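You operate a simulated robot arm through the tools that you are given. There is no shell and no other tool.

Carry out the task below with a simulated robot arm. There is one attempt and no reset: what you move stays moved.

JOB
Fit the blue frame's two corner guards on the bundle and strap it at 125 N.
Fine: One on each long edge, under the strap; close the buckle, raise the bent yellow lever.

It is judged by the outcome, as a careful person would: the job done as asked, and still so three seconds after it is handed in. It fails if anything else is knocked over, pushed out of place, dropped, spilled or broken.

ROBOT AND FRAMES
A 7-joint arm with a two-finger parallel gripper, fixed in place. Base frame: the origin is at the foot of the arm, x ahead of it, y to its left, z up. Lengths are in cm, angles in degrees, forces in N, time in s.
Its first joint turns from -166.0 to 166.0 degrees. Payload 4.4 kg.
The TCP is the grasp point between the finger pads, 2.3 cm short of the fingertips. In the tool frame z runs along the fingers and y along their closing line. The gripper opens to 9.4 cm. The fingers are 3.8 cm wide and 1 cm thick; the gripper's body (5.4 by 9.6 cm) begins 3.9 cm behind the TCP.
Orientation is that of the tool frame in the base frame, as a unit quaternion [w, x, y, z]. With the fingers straight down and closing along the base's y, the tool's x points along the base's -x, its y along +y and its z along -z.

CONTROLS
- The arm moves only by the tool move_arm. Its argument "deltas" is a list of rows, each a list of 7 numbers: the shift along the tool's x, y, z in cm, then the turn, a rotation vector about the tool's x, y, z in degrees, then the closure in counts, from 0 (fully open) to 255 (shut). In form: [[dx, dy, dz, rx, ry, rz, hand], ...]. A call has 1 to 20 rows; each row shifts and turns the commanded pose from where the row before left it, along the tool's axes as they then stand. Rows are played at 5 a second. More than 5 cm and 8.6 degrees between two rows, or a gripper value outside its range, and nothing of the call is played. A pose out of reach is approached as far as the arm can. The call stops where the force on the tool passes 90 N (or 10 N more than at its start, if that is more) or the arm is blocked; 0.2 s more then pass. Each finger travels about 10.8 cm/s and halts on what it meets, pressing with about 38 N; the grip force reading is that of the motor and also rises with nothing between the fingers. The clock runs only during rows and for 0.2 s after the last one: add rows that do not move to give the fingers time. It gives the time, the measured TCP pose, the force on the tool (base axes), the opening and the grip force at its end, in the units of the frame above (readings bear some noise), with the torque about the TCP (base axes, N m) and any sound that the robot's microphone picked up.
- Cameras (640 x 400 px; columns grow to the right, rows downward): "scene" is fixed at [5.07, 49.97, 147.91]; the picture's right is [-0.29, -0.96, 0.00], its down [-0.47, 0.14, -0.87] and it looks along [0.83, -0.25, -0.49] (base axes); focal length 260 px, centre (320, 200). "wrist" rides on the gripper at [8.6, 1.6, -7.4] in the tool frame; the picture's right is [-0.18, 0.98, 0.00], its down [-0.58, -0.11, -0.81] and it looks along [-0.79, -0.15, 0.59] (tool axes); focal length 243 px, centre (320, 200). There is no depth. A picture from a camera that has moved, and an enlarged one, comes with that camera's place and axes in the base frame and with its lens.
- grab_frame(camera): a new picture of that camera. It takes no simulated time.
- close_up(camera, box): a new picture of the part [left, top, right, bottom] of that camera's present view, enlarged. It takes no simulated time.
- hand_in(): hands the job in; it is judged then, once.

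Places have to be worked out from the pictures, the camera data and where the tool is seen. Open the gripper and draw the arm clear of the work before you hand the job in, unless the task says otherwise.

The tools are called after ">>>" by a JSON object that holds its "op" and its "data". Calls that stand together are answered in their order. move_arm: Moves the arm, as the interface text tells. Its arguments: {"type":"object","properties":{"deltas":{"type":"array"}},"required":["deltas"]} The other tools are called the same way: grab_frame (camera) takes a picture; close_up (camera, box) takes an enlarged picture of a part of a camera's view; hand_in () hands the job in.

At the start:

```text
clock: 0.0
position: [52.32, 20.37, 139.85]
tcp_rot: [0.0, 0.0, 1.0, 0.0]
ft_force: [-0.3, -0.9, 0.4]
moment: [-0.02, -0.01, -0.02]
grip_width: 9.4
grasp_force: 0.1
```

scene: 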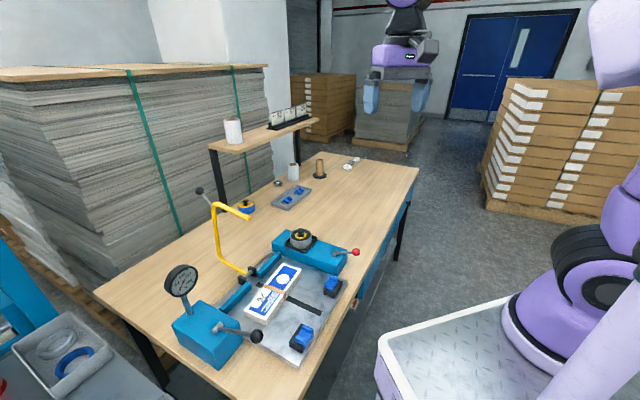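
wrist: 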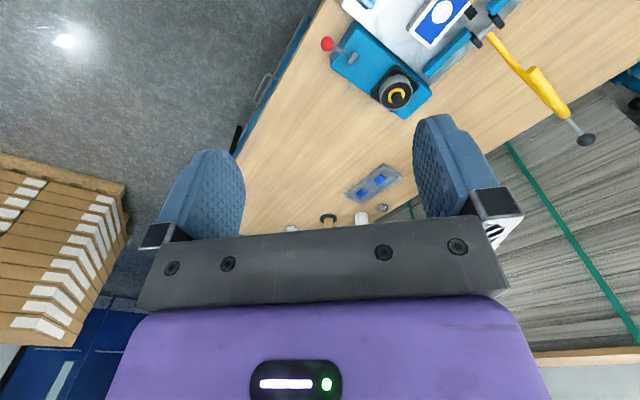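

I see a workbench with a blue strapping frame, a bundle with white/blue label, two blue corner-like pieces on the frame plate, and others on a grey tray further away. I'll take enlarged views before moving anything.

>>> {"op": "close_up", "data": {"camera": "scene", "box": [160, 220, 370, 380]}}

>>> {"op": "close_up", "data": {"camera": "scene", "box": [190, 140, 380, 260]}}

>>> {"op": "close_up", "data": {"camera": "wrist", "box": [310, 0, 630, 220]}}

>>> {"op": "close_up", "data": {"camera": "scene", "box": [0, 230, 180, 400]}}

```text
2.50 times, centred on (265, 300) of scene
camera zoom: at [5.07, 49.97, 147.91], right [-0.29, -0.96, 0.0], down [-0.47, 0.14, -0.87], along [0.83, -0.25, -0.49], focal length 649 px, centre (458, -50)
```

zoom: 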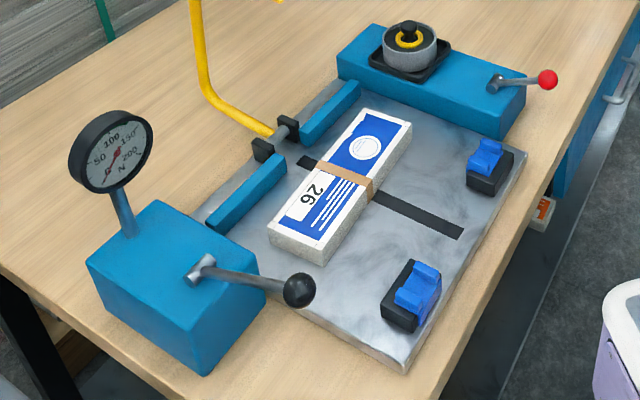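

```text
3.33 times, centred on (285, 200) of scene
camera zoom: at [5.07, 49.97, 147.91], right [-0.29, -0.96, 0.0], down [-0.47, 0.14, -0.87], along [0.83, -0.25, -0.49], focal length 866 px, centre (437, 200)
```

zoom: 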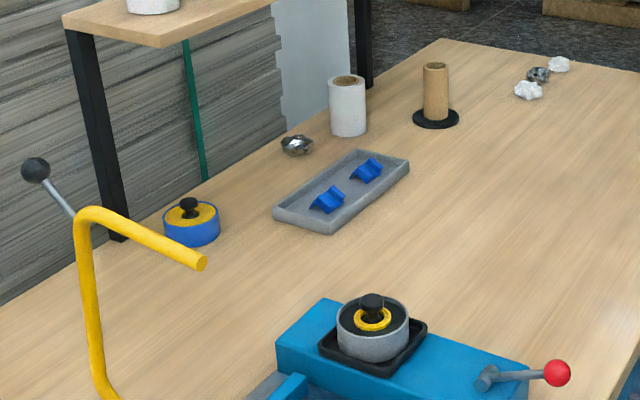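

```text
1.82 times, centred on (470, 110) of wrist
camera zoom: at [43.61, 21.83, 147.36], right [0.18, 0.98, 0.0], down [0.58, -0.11, 0.81], along [0.79, -0.15, -0.59], focal length 441 px, centre (47, 364)
```

zoom: 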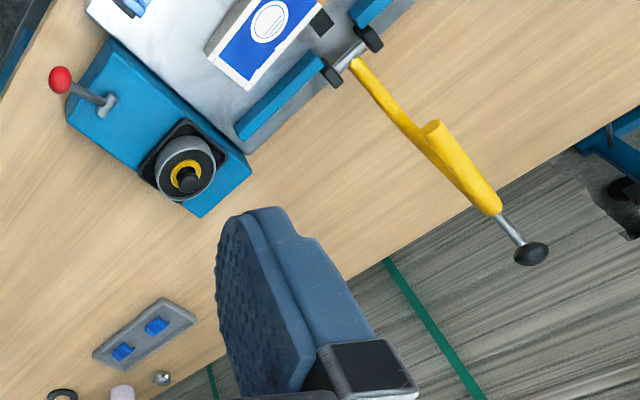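

```text
2.35 times, centred on (90, 315) of scene
camera zoom: at [5.07, 49.97, 147.91], right [-0.29, -0.96, 0.0], down [-0.47, 0.14, -0.87], along [0.83, -0.25, -0.49], focal length 611 px, centre (861, -71)
```

zoom: 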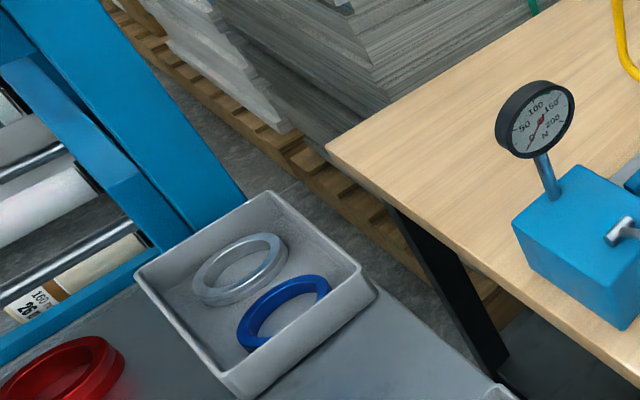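

Triangulating the two views puts the table near z≈79.5, the plate centre around (62, 45), and the yellow lever's hinge near (72.6, 55.4). I'll zoom in on the details to understand each mechanism.

>>> {"op": "close_up", "data": {"camera": "scene", "box": [235, 250, 315, 300]}}

>>> {"op": "close_up", "data": {"camera": "scene", "box": [265, 220, 369, 285]}}

>>> {"op": "close_up", "data": {"camera": "scene", "box": [155, 255, 283, 375]}}

>>> {"op": "close_up", "data": {"camera": "scene", "box": [185, 175, 281, 290]}}

>>> {"op": "close_up", "data": {"camera": "scene", "box": [270, 265, 366, 365]}}

>>> {"op": "close_up", "data": {"camera": "wrist", "box": [320, 0, 480, 120]}}

```text
8.00 times, centred on (275, 275) of scene
camera zoom: at [5.07, 49.97, 147.91], right [-0.29, -0.96, 0.0], down [-0.47, 0.14, -0.87], along [0.83, -0.25, -0.49], focal length 2077 px, centre (680, -400)
```

zoom: 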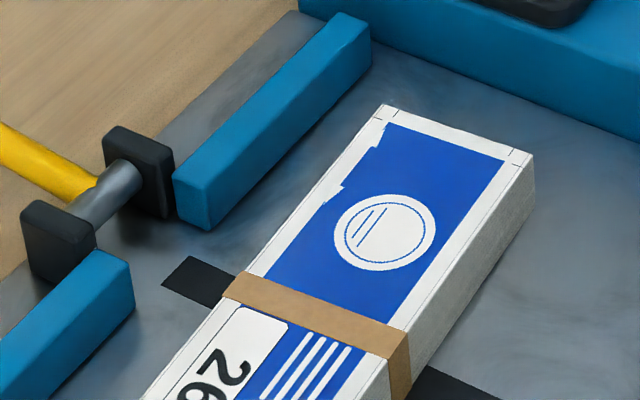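

```text
6.15 times, centred on (317, 252) of scene
camera zoom: at [5.07, 49.97, 147.91], right [-0.29, -0.96, 0.0], down [-0.47, 0.14, -0.87], along [0.83, -0.25, -0.49], focal length 1598 px, centre (338, -123)
```

zoom: 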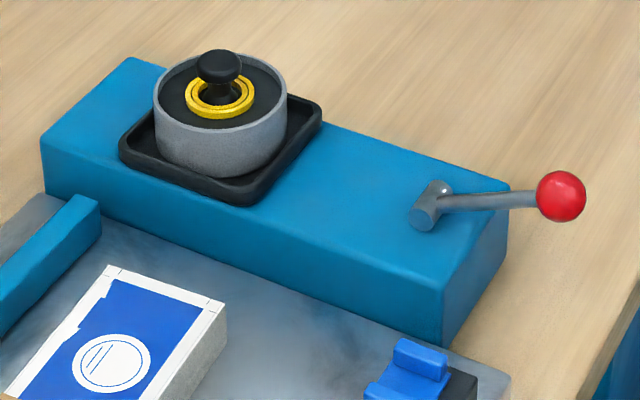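

```text
3.33 times, centred on (219, 315) of scene
camera zoom: at [5.07, 49.97, 147.91], right [-0.29, -0.96, 0.0], down [-0.47, 0.14, -0.87], along [0.83, -0.25, -0.49], focal length 866 px, centre (657, -183)
```

zoom: 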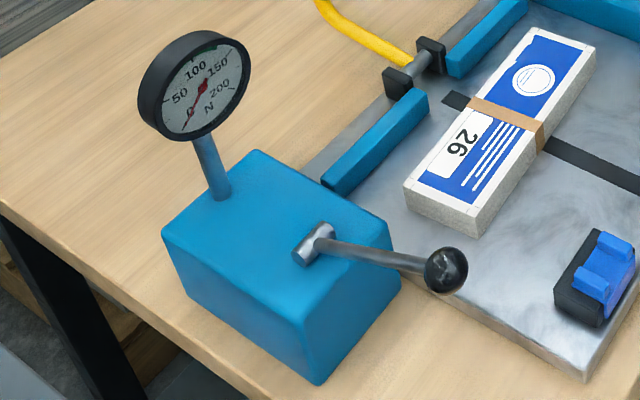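

```text
3.48 times, centred on (233, 232) of scene
camera zoom: at [5.07, 49.97, 147.91], right [-0.29, -0.96, 0.0], down [-0.47, 0.14, -0.87], along [0.83, -0.25, -0.49], focal length 903 px, centre (623, 87)
```

zoom: 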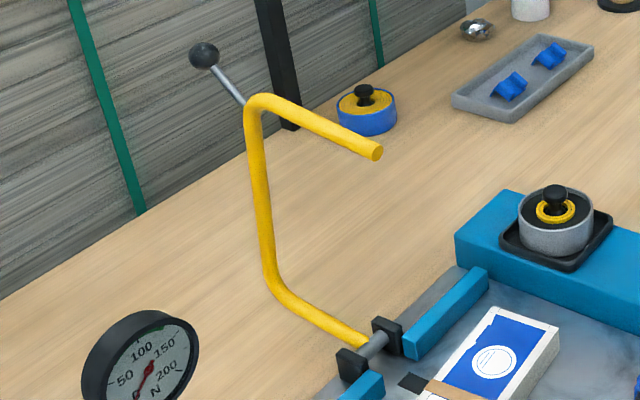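

```text
4.00 times, centred on (318, 315) of scene
camera zoom: at [5.07, 49.97, 147.91], right [-0.29, -0.96, 0.0], down [-0.47, 0.14, -0.87], along [0.83, -0.25, -0.49], focal length 1039 px, centre (328, -260)
```

zoom: 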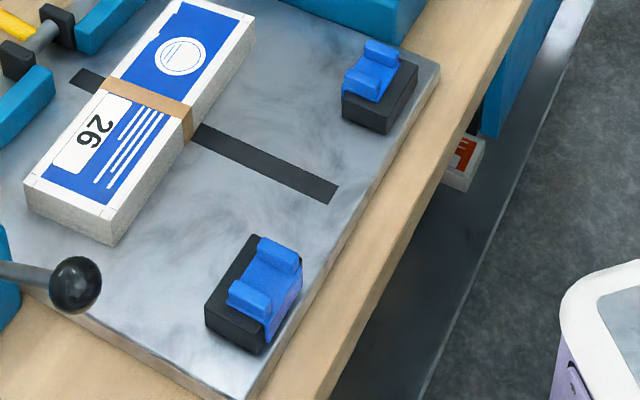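

```text
3.33 times, centred on (400, 60) of wrist
camera zoom: at [43.61, 21.83, 147.36], right [0.18, 0.98, 0.0], down [0.58, -0.11, 0.81], along [0.79, -0.15, -0.59], focal length 809 px, centre (53, 667)
```

zoom: 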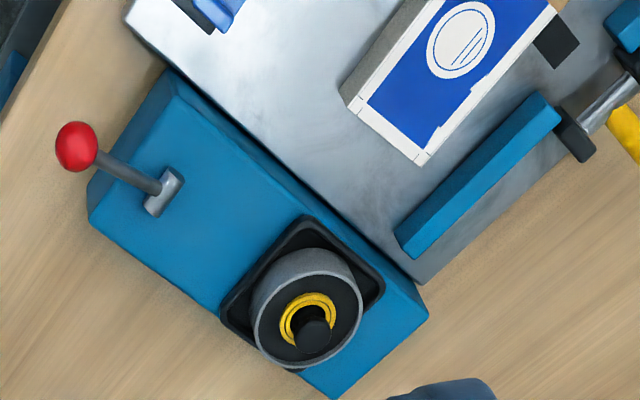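

The blue frame's guards sit on black blocks on the plate (the ones in the grey tray are further away and aren't the frame's). I'll bring the wrist camera nearer, turned to face the frame, which stands at about 45°.

>>> {"op": "move_arm", "data": {"deltas": [[1.46, 1.93, 3.98, 0, 0, 0, 0], [1.46, 1.93, 3.98, 0, 0, 0, 0], [1.46, 1.93, 3.98, 0, 0, 0, 0], [1.46, 1.93, 3.98, 0, 0, 0, 0], [1.46, 1.93, 3.98, 0, 0, 0, 0], [0, 0, 0, 0, 0, -7.65, 0], [0, 0, 0, 0, 0, -7.65, 0], [0, 0, 0, 0, 0, -7.65, 0], [0, 0, 0, 0, 0, -7.65, 0], [0, 0, 0, 0, 0, -7.65, 0], [0, 0, 0, 0, 0, -7.65, 0], [0, 0, 0, 0, 0, 0, 0], [0, 0, 0, 0, 0, 0, 0]]}}

```text
clock: 2.8
position: [44.99, 29.93, 120.0]
tcp_rot: [0.0, -0.39, 0.921, 0.0]
ft_force: [-0.6, 0.4, -0.1]
moment: [-0.02, -0.03, 0.0]
grip_width: 9.4
grasp_force: 0.1
```

The arm is at (45, 30, 120), turned to face the frame. I'll take a picture from the wrist and from the scene.

>>> {"op": "grab_frame", "data": {"camera": "wrist"}}

>>> {"op": "grab_frame", "data": {"camera": "scene"}}

```text
taken
camera wrist: at [37.81, 24.73, 127.5], right [-0.58, 0.82, 0.0], down [0.48, 0.34, 0.81], along [0.66, 0.47, -0.59], focal length 243 px, centre (320, 200)
```

wrist: 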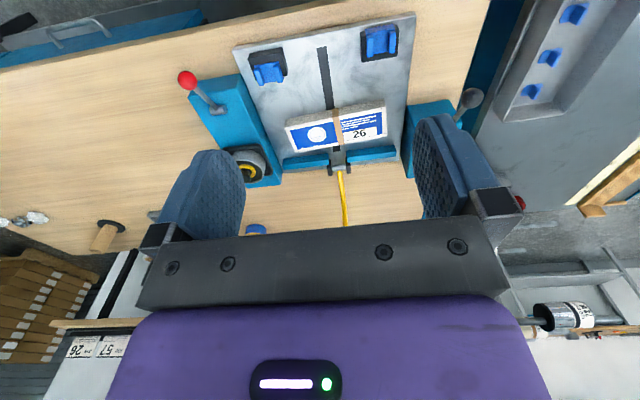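

```text
taken
```

scene: 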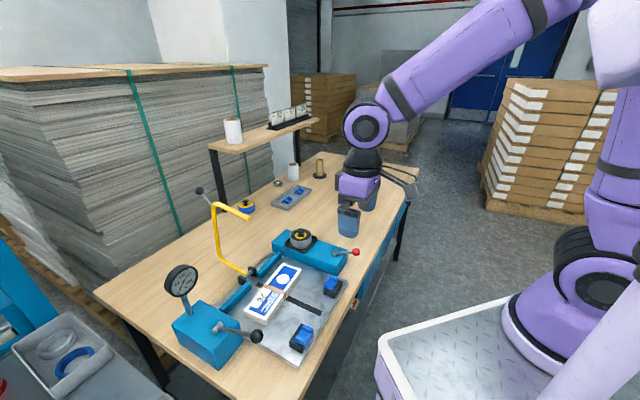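

The frame is now clear in the wrist view. I'll enlarge it in parts.

>>> {"op": "close_up", "data": {"camera": "wrist", "box": [225, 5, 425, 125]}}

>>> {"op": "close_up", "data": {"camera": "wrist", "box": [230, 90, 430, 230]}}

>>> {"op": "close_up", "data": {"camera": "wrist", "box": [240, 15, 300, 95]}}

>>> {"op": "close_up", "data": {"camera": "wrist", "box": [350, 10, 420, 70]}}

>>> {"op": "close_up", "data": {"camera": "wrist", "box": [170, 60, 290, 200]}}

>>> {"op": "close_up", "data": {"camera": "wrist", "box": [480, 0, 640, 120]}}

```text
3.20 times, centred on (325, 65) of wrist
camera zoom: at [37.81, 24.73, 127.5], right [-0.58, 0.82, 0.0], down [0.48, 0.34, 0.81], along [0.66, 0.47, -0.59], focal length 776 px, centre (304, 632)
```

zoom: 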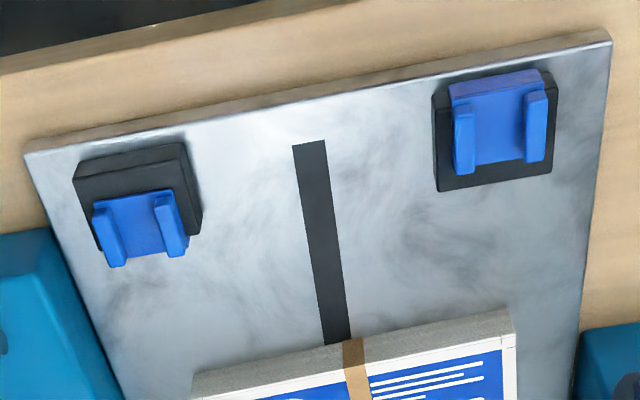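

```text
2.86 times, centred on (330, 160) of wrist
camera zoom: at [37.81, 24.73, 127.5], right [-0.58, 0.82, 0.0], down [0.48, 0.34, 0.81], along [0.66, 0.47, -0.59], focal length 693 px, centre (291, 314)
```

zoom: 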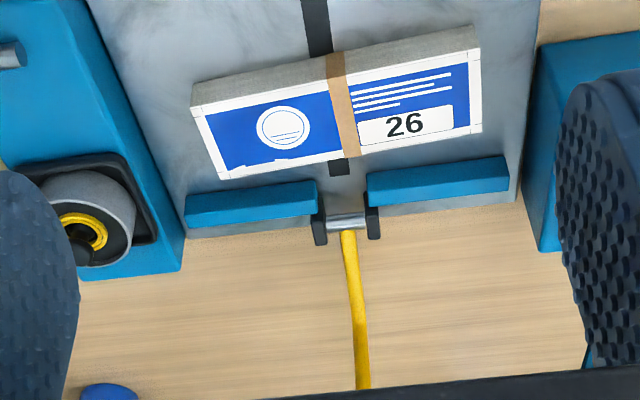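

```text
5.00 times, centred on (270, 55) of wrist
camera zoom: at [37.81, 24.73, 127.5], right [-0.58, 0.82, 0.0], down [0.48, 0.34, 0.81], along [0.66, 0.47, -0.59], focal length 1213 px, centre (570, 925)
```

zoom: 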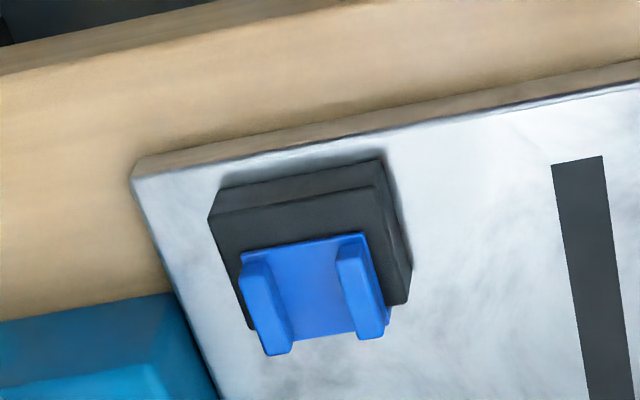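

```text
6.67 times, centred on (385, 40) of wrist
camera zoom: at [37.81, 24.73, 127.5], right [-0.58, 0.82, 0.0], down [0.48, 0.34, 0.81], along [0.66, 0.47, -0.59], focal length 1618 px, centre (-113, 1267)
```

zoom: 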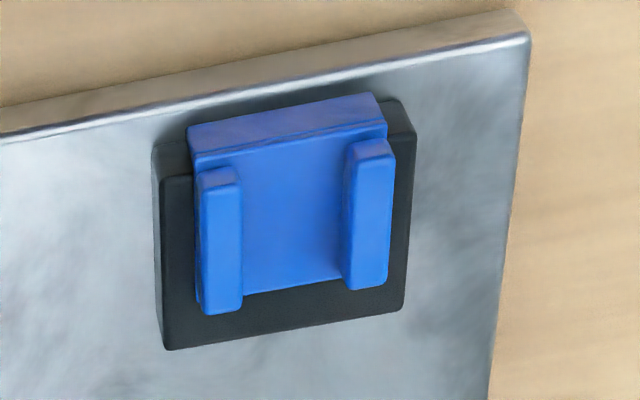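

```text
2.86 times, centred on (230, 130) of wrist
camera zoom: at [37.81, 24.73, 127.5], right [-0.58, 0.82, 0.0], down [0.48, 0.34, 0.81], along [0.66, 0.47, -0.59], focal length 693 px, centre (577, 400)
```

zoom: 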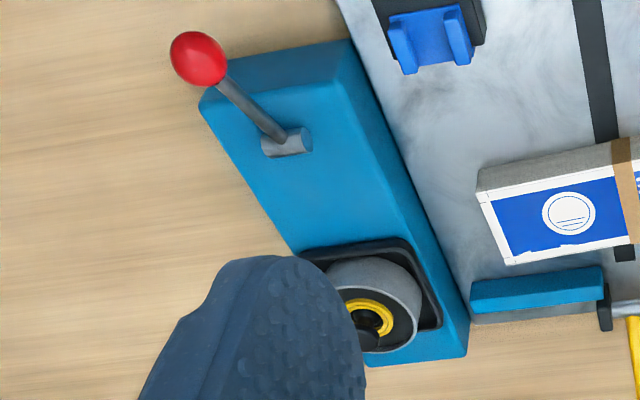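

```text
3.33 times, centred on (560, 60) of wrist
camera zoom: at [37.81, 24.73, 127.5], right [-0.58, 0.82, 0.0], down [0.48, 0.34, 0.81], along [0.66, 0.47, -0.59], focal length 809 px, centre (-480, 667)
```

zoom: 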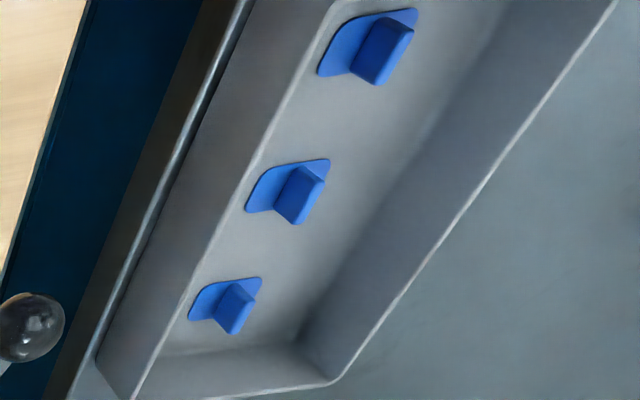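

The left guard (around (45.5, 42), ridge tops z≈85.5) has its leg on the robot side. The right one (around (59.8, 29.5)) has its leg on the far side, so the pair fits the front and rear edges of the bundle without turning. I'll move over the left guard for a closer look.

>>> {"op": "move_arm", "data": {"deltas": [[-1.81, 1.61, 3.4, 0, 0, 0, 0], [-1.81, 1.61, 3.4, 0, 0, 0, 0], [-1.81, 1.61, 3.4, 0, 0, 0, 0], [-1.81, 1.61, 3.4, 0, 0, 0, 0], [-1.81, 1.61, 3.4, 0, 0, 0, 0], [0, 0, 0, 0, 0, 0, 0], [0, 0, 0, 0, 0, 0, 0]]}}

>>> {"op": "grab_frame", "data": {"camera": "wrist"}}

>>> {"op": "close_up", "data": {"camera": "wrist", "box": [240, 0, 440, 120]}}

```text
clock: 4.4
position: [45.45, 41.98, 102.86]
tcp_rot: [-0.001, -0.39, 0.921, -0.001]
ft_force: [0.6, -0.6, 0.3]
moment: [-0.03, 0.0, -0.02]
grip_width: 9.4
grasp_force: 0.1
```

```text
taken
camera wrist: at [38.21, 36.91, 110.26], right [-0.58, 0.82, 0.0], down [0.48, 0.34, 0.81], along [0.66, 0.47, -0.59], focal length 243 px, centre (320, 200)
```

wrist: 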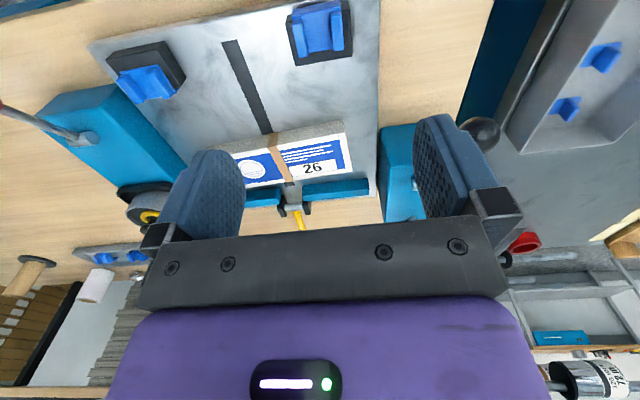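

```text
3.20 times, centred on (340, 60) of wrist
camera zoom: at [38.21, 36.91, 110.26], right [-0.58, 0.82, 0.0], down [0.48, 0.34, 0.81], along [0.66, 0.47, -0.59], focal length 776 px, centre (256, 648)
```

zoom: 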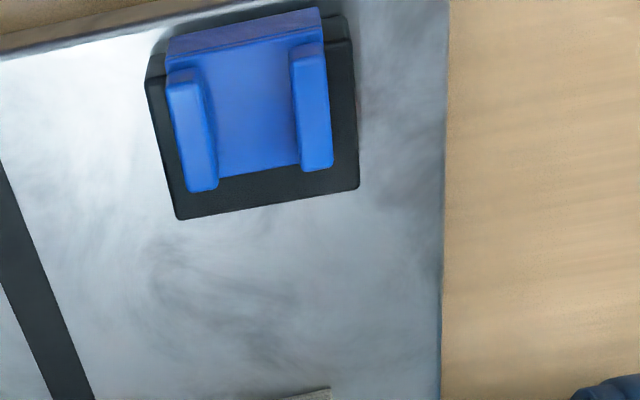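

The guard centre comes out at (45.6, 42.0), about 4.4 cm wide across its ridges, ridge top z≈85.8, block top ≈84.5, yaw ≈44.6°. I'll align to it and descend to an intermediate height to check the centring.

>>> {"op": "move_arm", "data": {"deltas": [[-0.06, -0.02, 3.5, 0, 0, 1.3, 0], [0, 0, 3.5, 0, 0, 0, 0], [0, 0, 3.3, 0, 0, 0, 0], [0, 0, 0, 0, 0, 0, 0], [0, 0, 0, 0, 0, 0, 0]]}}

>>> {"op": "grab_frame", "data": {"camera": "wrist"}}

>>> {"op": "close_up", "data": {"camera": "wrist", "box": [220, 40, 460, 190]}}

```text
clock: 5.6
position: [45.69, 42.12, 92.68]
tcp_rot: [-0.001, -0.38, 0.925, 0.001]
ft_force: [0.1, -0.8, -0.2]
moment: [0.02, 0.0, 0.0]
grip_width: 9.37
grasp_force: 0.1
```

```text
taken
camera wrist: at [38.4, 37.16, 100.14], right [-0.56, 0.83, 0.0], down [0.49, 0.33, 0.81], along [0.67, 0.45, -0.59], focal length 243 px, centre (320, 200)
```

wrist: 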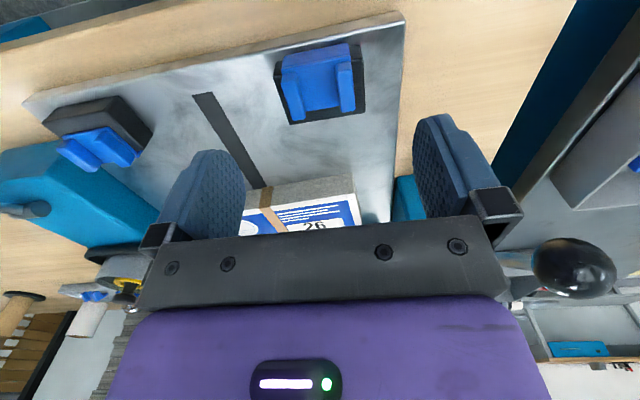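

```text
2.67 times, centred on (340, 115) of wrist
camera zoom: at [38.4, 37.16, 100.14], right [-0.56, 0.83, 0.0], down [0.49, 0.33, 0.81], along [0.67, 0.45, -0.59], focal length 647 px, centre (267, 427)
```

zoom: 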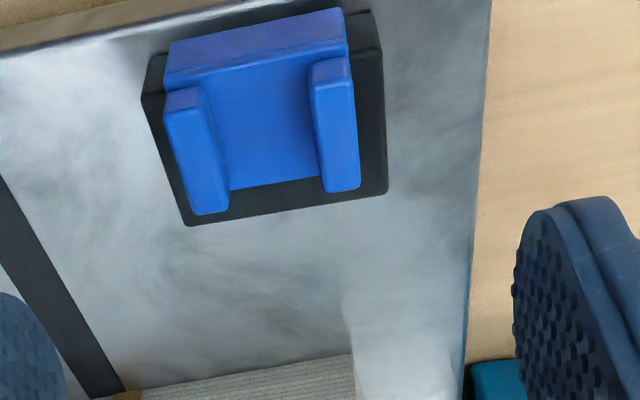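

The guard is centred between the fingers; I just need about 0.25 cm toward the robot. I'll descend so the fingertips are at z≈85.0, then close and read the opening.

>>> {"op": "move_arm", "data": {"deltas": [[0.13, 0, 2.7, 0, 0, 0, 0], [0.12, 0, 2.7, 0, 0, 0, 0], [0, 0, 0, 0, 0, 0, 0], [0, 0, 0, 0, 0, 0, 0], [0, 0, 0, 0, 0, 0, 60], [0, 0, 0, 0, 0, 0, 90], [0, 0, 0, 0, 0, 0, 105], [0, 0, 0, 0, 0, 0, 115]]}}

>>> {"op": "grab_frame", "data": {"camera": "wrist"}}

>>> {"op": "close_up", "data": {"camera": "wrist", "box": [220, 80, 420, 220]}}

>>> {"op": "close_up", "data": {"camera": "scene", "box": [230, 270, 360, 370]}}

```text
clock: 7.4
position: [45.61, 41.92, 87.13]
tcp_rot: [0.0, -0.379, 0.925, 0.001]
ft_force: [0.0, 0.2, -0.1]
moment: [-0.03, -0.03, 0.02]
grip_width: 5.16
grasp_force: 0.1
```

```text
taken
camera wrist: at [38.2, 36.94, 94.69], right [-0.56, 0.83, 0.0], down [0.49, 0.33, 0.81], along [0.67, 0.45, -0.59], focal length 243 px, centre (320, 200)
```

wrist: 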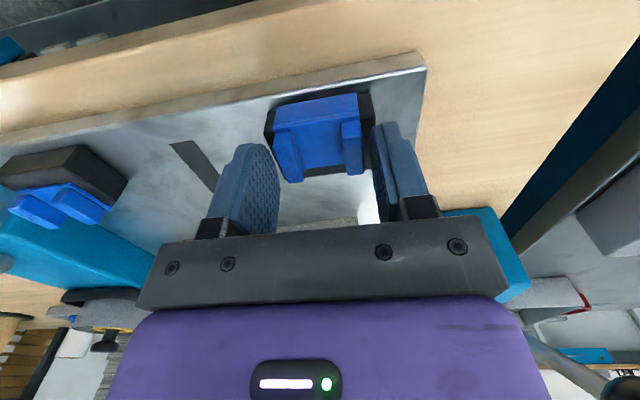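

```text
2.86 times, centred on (320, 150) of wrist
camera zoom: at [38.2, 36.94, 94.69], right [-0.56, 0.83, 0.0], down [0.49, 0.33, 0.81], along [0.67, 0.45, -0.59], focal length 693 px, centre (320, 343)
```

zoom: 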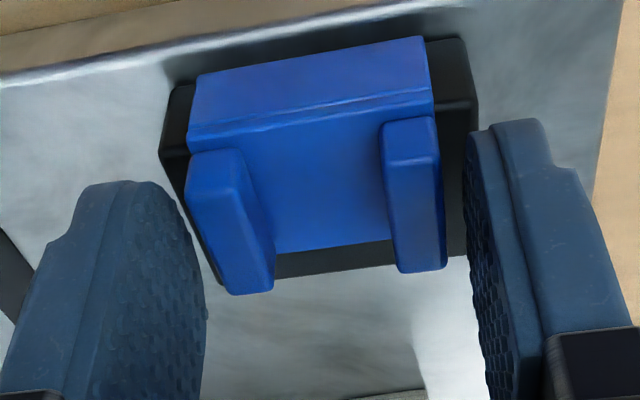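

```text
4.00 times, centred on (295, 320) of scene
camera zoom: at [5.07, 49.97, 147.91], right [-0.29, -0.96, 0.0], down [-0.47, 0.14, -0.87], along [0.83, -0.25, -0.49], focal length 1039 px, centre (420, -280)
```

zoom: 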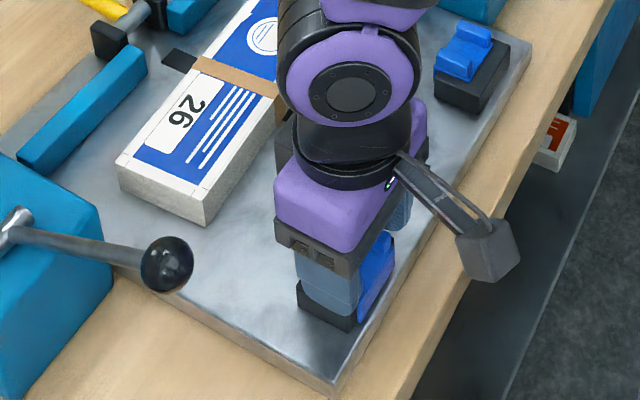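

The fingers straddle the ridges at z≈87.1 with no contact yet. I'll close to grip the guard and read the opening.

>>> {"op": "move_arm", "data": {"deltas": [[0, 0, 0, 0, 0, 0, 125], [0, 0, 0, 0, 0, 0, 135], [0, 0, 0, 0, 0, 0, 145], [0, 0, 0, 0, 0, 0, 180], [0, 0, 0, 0, 0, 0, 180]]}}

>>> {"op": "close_up", "data": {"camera": "wrist", "box": [220, 80, 420, 220]}}

```text
clock: 8.6
position: [45.52, 41.97, 87.24]
tcp_rot: [0.0, -0.38, 0.925, -0.001]
ft_force: [-0.1, -0.4, -0.5]
moment: [-0.03, 0.03, -0.02]
grip_width: 4.24
grasp_force: 37.9
```

```text
2.86 times, centred on (320, 150) of wrist
camera zoom: at [38.2, 36.94, 94.69], right [-0.56, 0.83, 0.0], down [0.49, 0.33, 0.81], along [0.67, 0.45, -0.59], focal length 693 px, centre (320, 343)
```

zoom: 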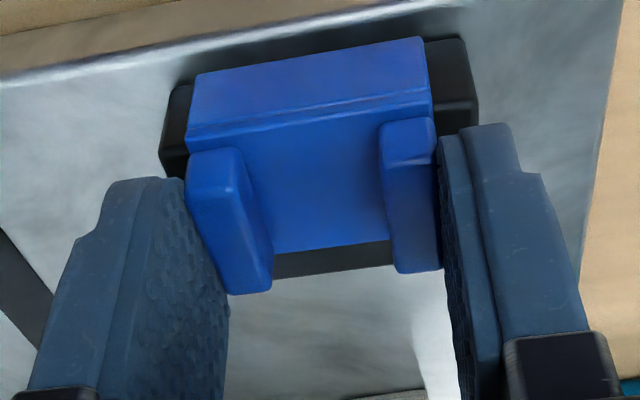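

Gripped on the guard at 4.24 cm opening, and the block is untouched. I'll lift it straight up and check.

>>> {"op": "move_arm", "data": {"deltas": [[0, 0, -1, 0, 0, 0, 180], [0, 0, -2.5, 0, 0, 0, 180], [0, 0, -3, 0, 0, 0, 180], [0, 0, -3.5, 0, 0, 0, 180], [0, 0, -3, 0, 0, 0, 180], [0, 0, 0, 0, 0, 0, 180], [0, 0, 0, 0, 0, 0, 180]]}}

>>> {"op": "grab_frame", "data": {"camera": "wrist"}}

>>> {"op": "close_up", "data": {"camera": "wrist", "box": [180, 40, 440, 240]}}

>>> {"op": "close_up", "data": {"camera": "scene", "box": [230, 260, 360, 370]}}

```text
clock: 10.2
position: [45.5, 42.04, 100.33]
tcp_rot: [0.0, -0.379, 0.925, 0.0]
ft_force: [-0.5, -0.1, 0.1]
moment: [0.02, 0.0, -0.02]
grip_width: 4.23
grasp_force: 38.0
```

```text
taken
camera wrist: at [38.24, 36.96, 107.79], right [-0.56, 0.83, 0.0], down [0.49, 0.33, 0.81], along [0.67, 0.45, -0.59], focal length 243 px, centre (320, 200)
```

wrist: 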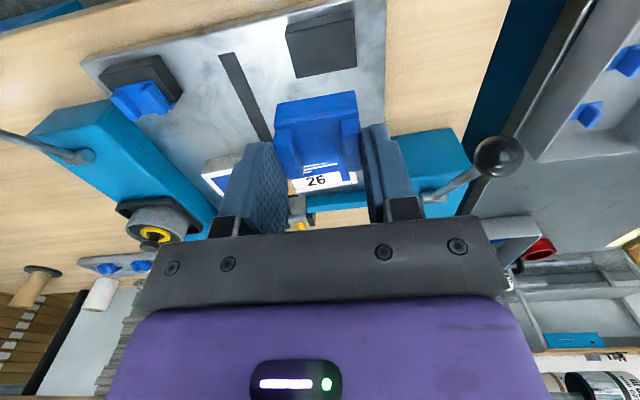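

```text
2.00 times, centred on (310, 140) of wrist
camera zoom: at [38.24, 36.96, 107.79], right [-0.56, 0.83, 0.0], down [0.49, 0.33, 0.81], along [0.67, 0.45, -0.59], focal length 485 px, centre (340, 320)
```

zoom: 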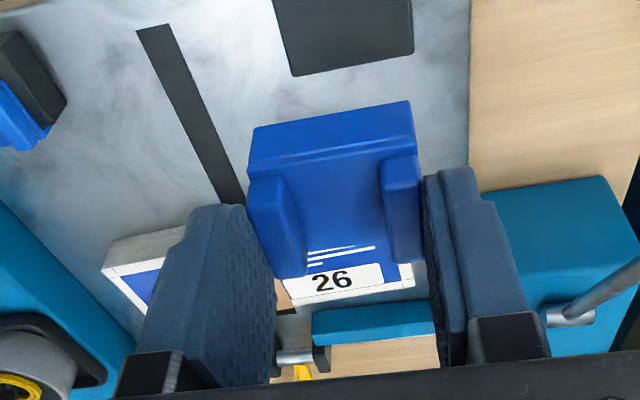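

```text
3.64 times, centred on (295, 315) of scene
camera zoom: at [5.07, 49.97, 147.91], right [-0.29, -0.96, 0.0], down [-0.47, 0.14, -0.87], along [0.83, -0.25, -0.49], focal length 944 px, centre (411, -218)
```

zoom: 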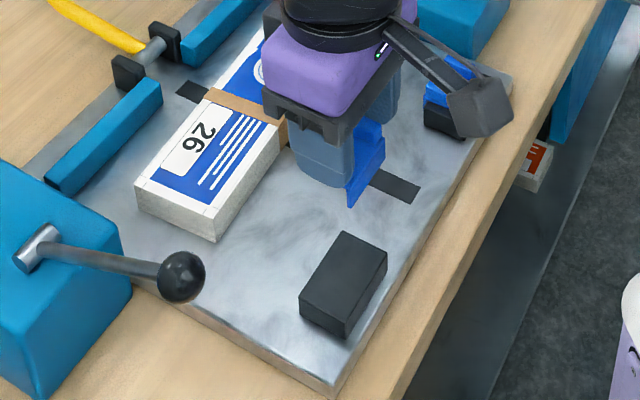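

The guard is held cleanly and the empty block is undisturbed. Before carrying it to the bundle I want to check how the wrist's bulk compares with the overhanging yellow lever, and measure the bundle edges.

>>> {"op": "grab_frame", "data": {"camera": "scene"}}

>>> {"op": "close_up", "data": {"camera": "scene", "box": [260, 120, 420, 320]}}

>>> {"op": "close_up", "data": {"camera": "wrist", "box": [195, 140, 265, 190]}}

>>> {"op": "close_up", "data": {"camera": "wrist", "box": [310, 150, 390, 210]}}

```text
taken
```

scene: 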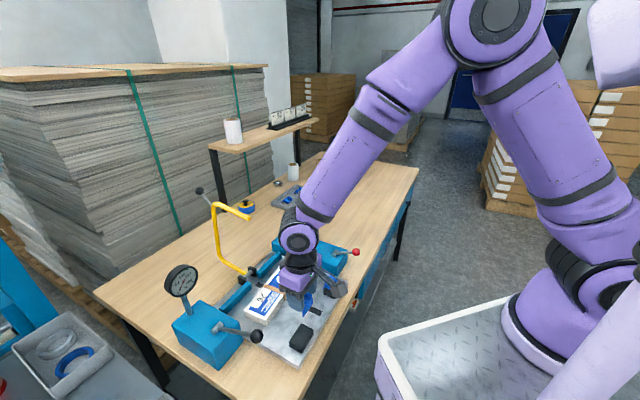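

```text
2.00 times, centred on (340, 220) of scene
camera zoom: at [5.07, 49.97, 147.91], right [-0.29, -0.96, 0.0], down [-0.47, 0.14, -0.87], along [0.83, -0.25, -0.49], focal length 519 px, centre (280, 160)
```

zoom: 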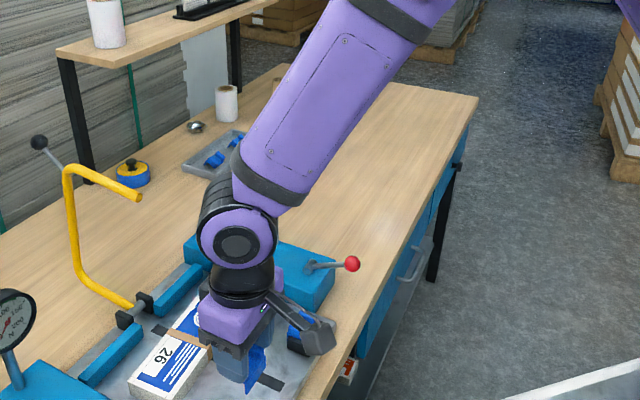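

```text
8.00 times, centred on (230, 165) of wrist
camera zoom: at [38.24, 36.96, 107.79], right [-0.56, 0.83, 0.0], down [0.49, 0.33, 0.81], along [0.67, 0.45, -0.59], focal length 1941 px, centre (1040, 480)
```

zoom: 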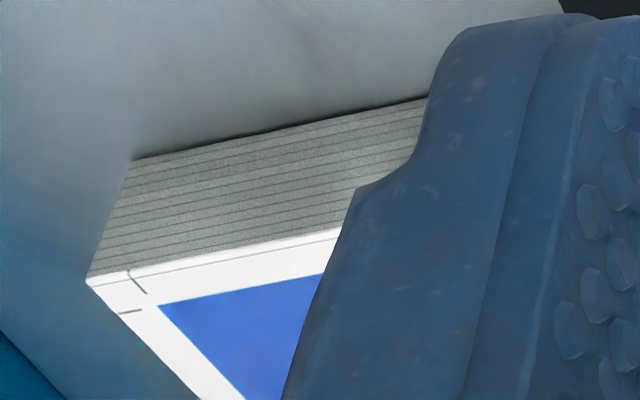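

```text
6.67 times, centred on (350, 180) of wrist
camera zoom: at [38.24, 36.96, 107.79], right [-0.56, 0.83, 0.0], down [0.49, 0.33, 0.81], along [0.67, 0.45, -0.59], focal length 1618 px, centre (120, 333)
```

zoom: 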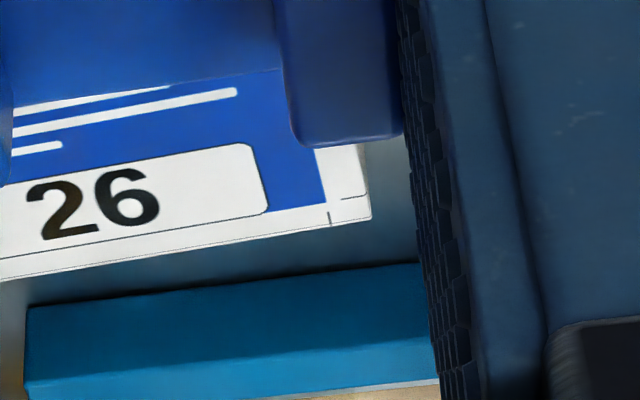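

The wrist barrel (about 4 cm radius) stays clear of the yellow lever for the front guard. I'll carry the guard above the bundle, turn to the bundle's heading (about 48°), and look down on its edges.

>>> {"op": "move_arm", "data": {"deltas": [[-2.83, -1.89, -0.64, 0, 0, 0, 180], [-2.83, -1.89, -0.64, 0, 0, 0, 180], [-2.83, -1.89, -0.64, 0, 0, 0, 180], [-2.83, -1.89, -0.64, 0, 0, 0, 180], [-2.83, -1.89, -0.64, 0, 0, 0, 180], [0, 0, 0, 0, 0, -3.6, 180], [0, 0, 0, 0, 0, 0, 180], [0, 0, 0, 0, 0, 0, 180]]}}

>>> {"op": "grab_frame", "data": {"camera": "wrist"}}

>>> {"op": "close_up", "data": {"camera": "wrist", "box": [140, 0, 300, 100]}}

>>> {"op": "close_up", "data": {"camera": "wrist", "box": [280, 0, 440, 100]}}

>>> {"op": "grab_frame", "data": {"camera": "scene"}}

```text
clock: 12.0
position: [62.18, 45.07, 103.69]
tcp_rot: [0.0, -0.409, 0.913, 0.0]
ft_force: [0.7, -0.1, 0.1]
moment: [0.03, 0.0, 0.03]
grip_width: 4.21
grasp_force: 37.6
```

```text
taken
camera wrist: at [55.16, 39.68, 111.07], right [-0.61, 0.79, 0.0], down [0.47, 0.36, 0.81], along [0.64, 0.49, -0.59], focal length 243 px, centre (320, 200)
```

wrist: 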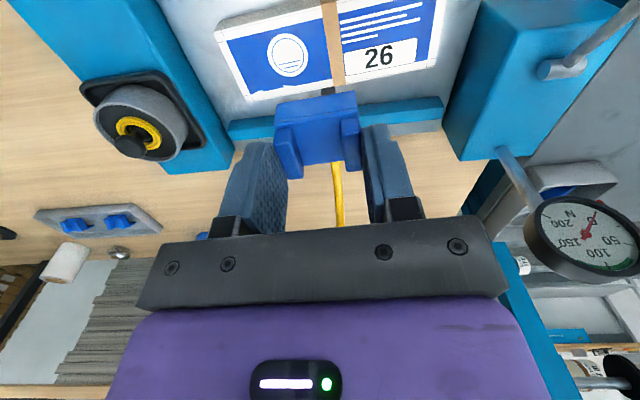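

```text
4.00 times, centred on (220, 50) of wrist
camera zoom: at [55.16, 39.68, 111.07], right [-0.61, 0.79, 0.0], down [0.47, 0.36, 0.81], along [0.64, 0.49, -0.59], focal length 970 px, centre (720, 800)
```

zoom: 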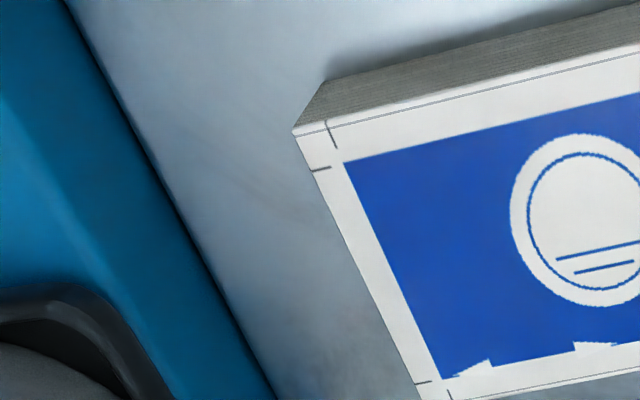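

```text
4.00 times, centred on (360, 50) of wrist
camera zoom: at [55.16, 39.68, 111.07], right [-0.61, 0.79, 0.0], down [0.47, 0.36, 0.81], along [0.64, 0.49, -0.59], focal length 970 px, centre (160, 800)
```

zoom: 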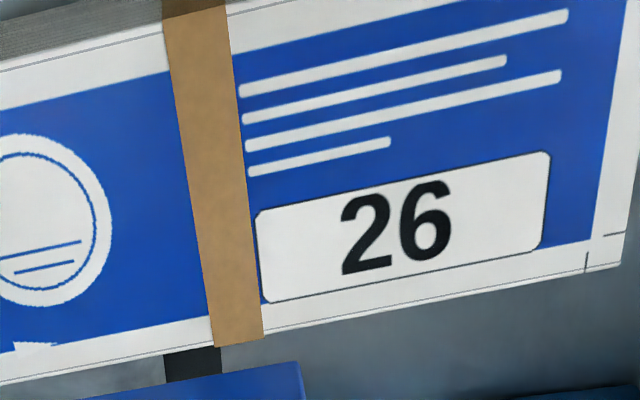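

```text
taken
```

scene: 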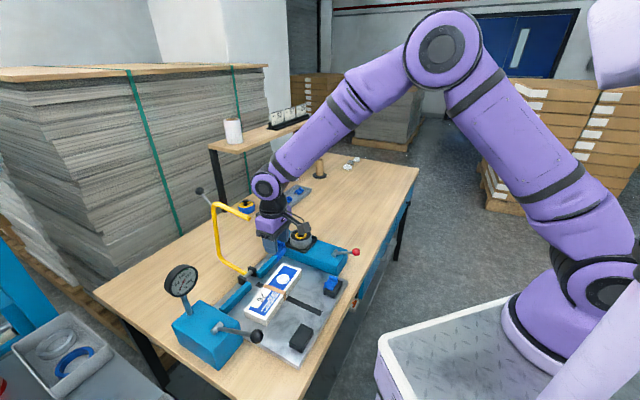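

Bundle front edge passes through about (60.9, 43.9) at the strap line (x−y≈17.0), with heading ≈49° and top z≈85.0. I'll zoom on the held guard to pin down its leg position relative to the TCP, and on the gauge.

>>> {"op": "close_up", "data": {"camera": "wrist", "box": [250, 70, 410, 200]}}

>>> {"op": "close_up", "data": {"camera": "wrist", "box": [510, 180, 640, 290]}}

>>> {"op": "close_up", "data": {"camera": "scene", "box": [230, 180, 350, 290]}}

>>> {"op": "close_up", "data": {"camera": "wrist", "box": [80, 60, 220, 180]}}

```text
3.08 times, centred on (330, 135) of wrist
camera zoom: at [55.16, 39.68, 111.07], right [-0.61, 0.79, 0.0], down [0.47, 0.36, 0.81], along [0.64, 0.49, -0.59], focal length 746 px, centre (289, 400)
```

zoom: 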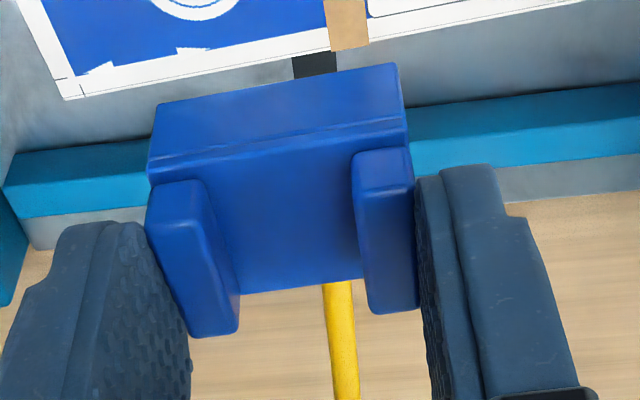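

```text
3.64 times, centred on (575, 235) of wrist
camera zoom: at [55.16, 39.68, 111.07], right [-0.61, 0.79, 0.0], down [0.47, 0.36, 0.81], along [0.64, 0.49, -0.59], focal length 882 px, centre (-607, 73)
```

zoom: 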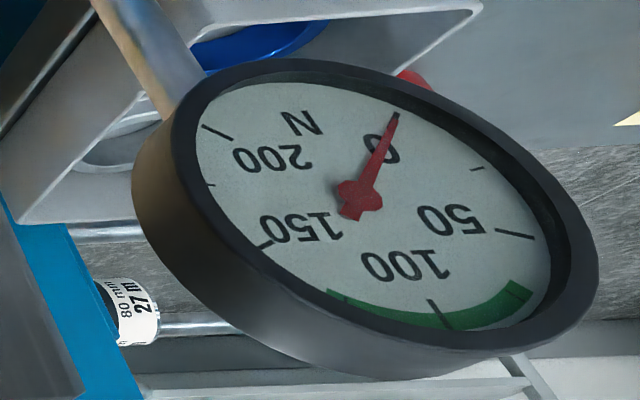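

```text
3.64 times, centred on (290, 235) of scene
camera zoom: at [5.07, 49.97, 147.91], right [-0.29, -0.96, 0.0], down [-0.47, 0.14, -0.87], along [0.83, -0.25, -0.49], focal length 944 px, centre (429, 73)
```

zoom: 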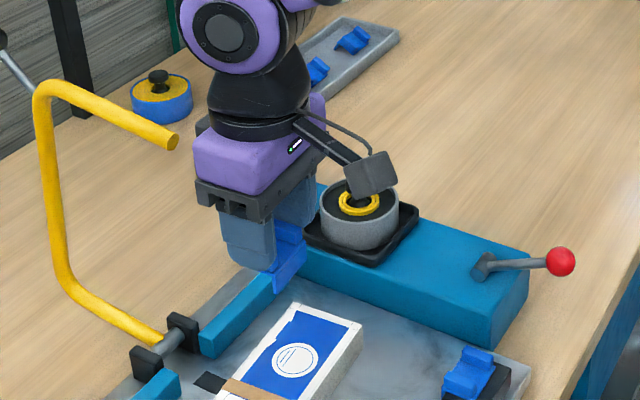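

```text
3.33 times, centred on (150, 120) of wrist
camera zoom: at [55.16, 39.68, 111.07], right [-0.61, 0.79, 0.0], down [0.47, 0.36, 0.81], along [0.64, 0.49, -0.59], focal length 809 px, centre (887, 467)
```

zoom: 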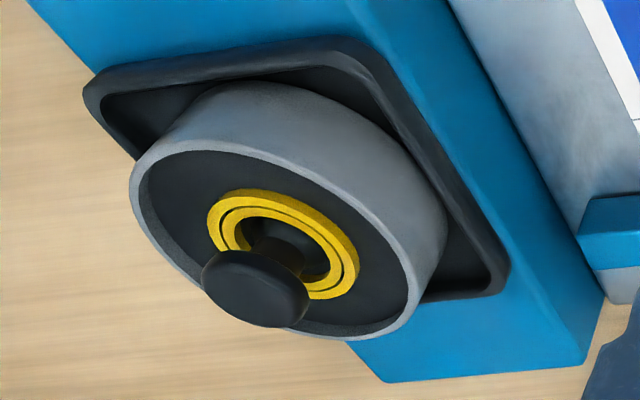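

The gauge reads 0 with a green band up to roughly 125. I'll zoom the scene view on the held guard's end profile to get its leg thickness and position.

>>> {"op": "close_up", "data": {"camera": "scene", "box": [280, 225, 320, 260]}}

>>> {"op": "close_up", "data": {"camera": "wrist", "box": [280, 80, 380, 150]}}

>>> {"op": "close_up", "data": {"camera": "scene", "box": [315, 265, 355, 300]}}

```text
11.43 times, centred on (300, 242) of scene
camera zoom: at [5.07, 49.97, 147.91], right [-0.29, -0.96, 0.0], down [-0.47, 0.14, -0.87], along [0.83, -0.25, -0.49], focal length 2967 px, centre (549, -286)
```

zoom: 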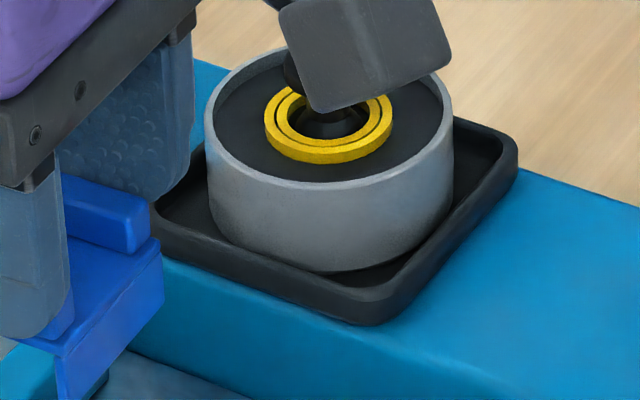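

```text
5.71 times, centred on (330, 115) of wrist
camera zoom: at [55.16, 39.68, 111.07], right [-0.61, 0.79, 0.0], down [0.47, 0.36, 0.81], along [0.64, 0.49, -0.59], focal length 1386 px, centre (263, 686)
```

zoom: 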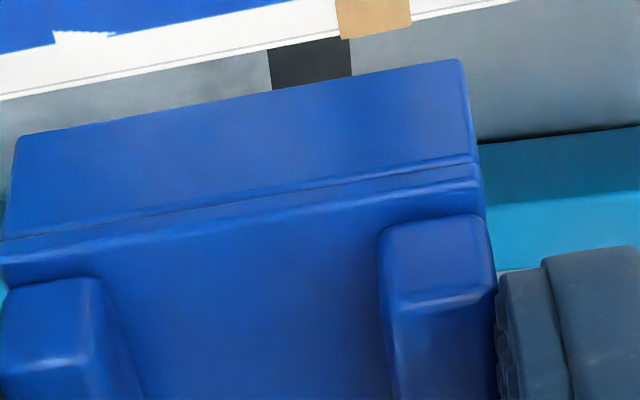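

```text
11.43 times, centred on (335, 282) of scene
camera zoom: at [5.07, 49.97, 147.91], right [-0.29, -0.96, 0.0], down [-0.47, 0.14, -0.87], along [0.83, -0.25, -0.49], focal length 2967 px, centre (149, -743)
```

zoom: 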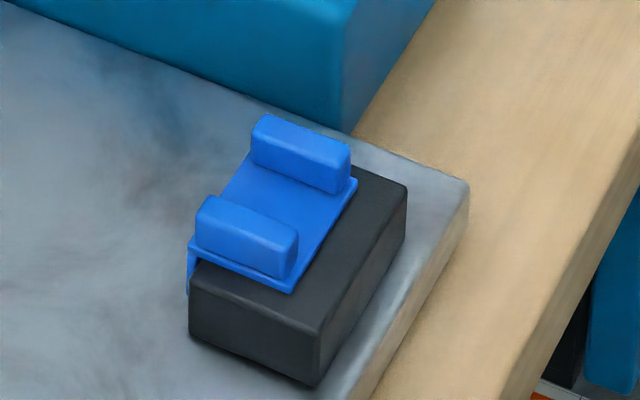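

The guard's plate and leg are thin (about 0.3 cm), with the leg's inner face about 1.6 cm toward the robot from the TCP. I'll line it up just in front of the bundle's front face and descend to z≈90 for a visual check.

>>> {"op": "move_arm", "data": {"deltas": [[0.45, 0.13, 3.4, 0, 0, -0.75, 180], [0, 0, 3.4, 0, 0, 0, 180], [0, 0, 3.4, 0, 0, 0, 180], [0, 0, 3.2, 0, 0, 0, 180], [0, 0, 0, 0, 0, 0, 180], [0, 0, 0, 0, 0, 0, 180]]}}

>>> {"op": "grab_frame", "data": {"camera": "wrist"}}

>>> {"op": "close_up", "data": {"camera": "wrist", "box": [230, 60, 430, 200]}}

>>> {"op": "close_up", "data": {"camera": "scene", "box": [240, 260, 340, 330]}}

```text
clock: 13.4
position: [61.79, 44.92, 90.28]
tcp_rot: [0.001, -0.415, 0.91, 0.0]
ft_force: [0.0, -0.4, 0.6]
moment: [0.02, -0.01, 0.01]
grip_width: 4.22
grasp_force: 37.9
```

```text
taken
camera wrist: at [54.86, 39.29, 97.76], right [-0.62, 0.78, 0.0], down [0.46, 0.37, 0.81], along [0.63, 0.5, -0.59], focal length 243 px, centre (320, 200)
```

wrist: 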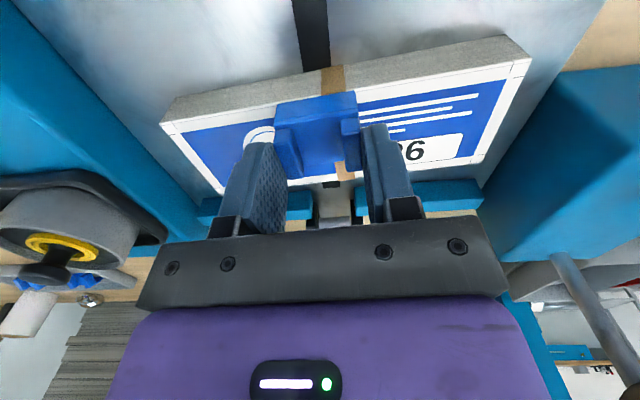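

```text
2.86 times, centred on (330, 130) of wrist
camera zoom: at [54.86, 39.29, 97.76], right [-0.62, 0.78, 0.0], down [0.46, 0.37, 0.81], along [0.63, 0.5, -0.59], focal length 693 px, centre (291, 400)
```

zoom: 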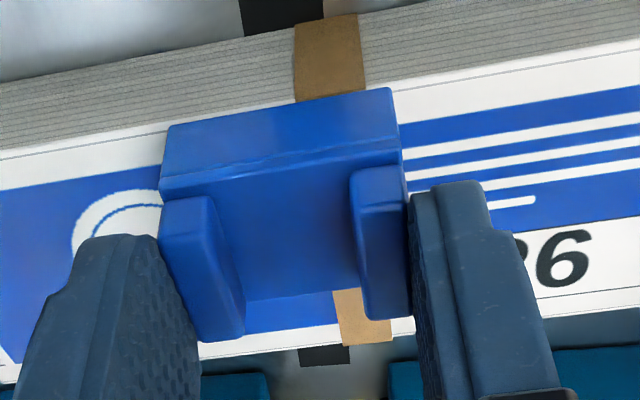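

```text
5.71 times, centred on (290, 295) of scene
camera zoom: at [5.07, 49.97, 147.91], right [-0.29, -0.96, 0.0], down [-0.47, 0.14, -0.87], along [0.83, -0.25, -0.49], focal length 1484 px, centre (491, -343)
```

zoom: 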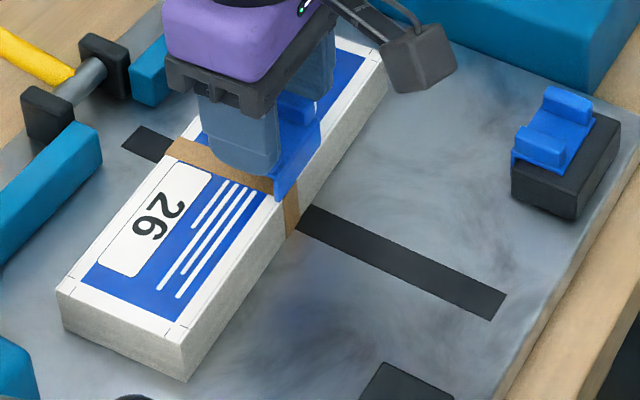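

The leg looks about 0.2–0.3 cm in front of the bundle face and the guard is centred on the strap line. I'll step down gently while watching the force.

>>> {"op": "move_arm", "data": {"deltas": [[0.08, 0, 0.8, 0, 0, 0, 180], [0, 0, 0.5, 0, 0, 0, 180], [0, 0, 0.2, 0, 0, 0, 180], [0, 0, 0, 0, 0, 0, 180]]}}

>>> {"op": "close_up", "data": {"camera": "wrist", "box": [230, 60, 430, 200]}}

>>> {"op": "close_up", "data": {"camera": "scene", "box": [255, 270, 315, 312]}}

```text
clock: 14.4
position: [61.65, 44.78, 88.84]
tcp_rot: [0.001, -0.414, 0.91, 0.0]
ft_force: [4.7, -1.2, 45.7]
moment: [-0.38, 0.28, 0.06]
grip_width: 4.26
grasp_force: 38.0
```

```text
2.86 times, centred on (330, 130) of wrist
camera zoom: at [54.67, 39.21, 96.34], right [-0.62, 0.78, 0.0], down [0.46, 0.37, 0.81], along [0.63, 0.5, -0.59], focal length 693 px, centre (291, 400)
```

zoom: 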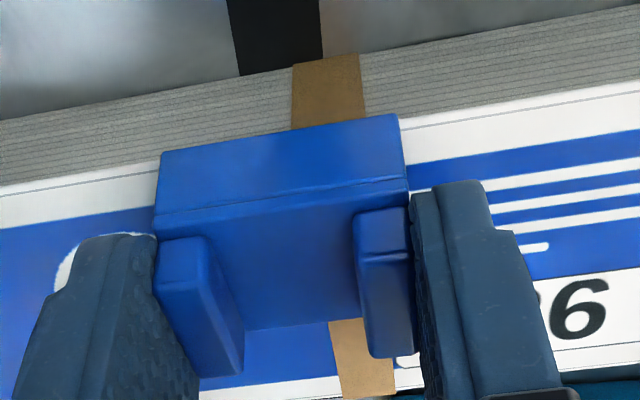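

```text
9.52 times, centred on (285, 291) of scene
camera zoom: at [5.07, 49.97, 147.91], right [-0.29, -0.96, 0.0], down [-0.47, 0.14, -0.87], along [0.83, -0.25, -0.49], focal length 2473 px, centre (653, -667)
```

zoom: 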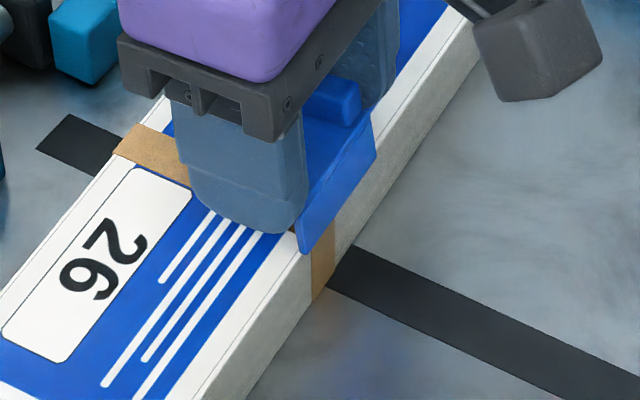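

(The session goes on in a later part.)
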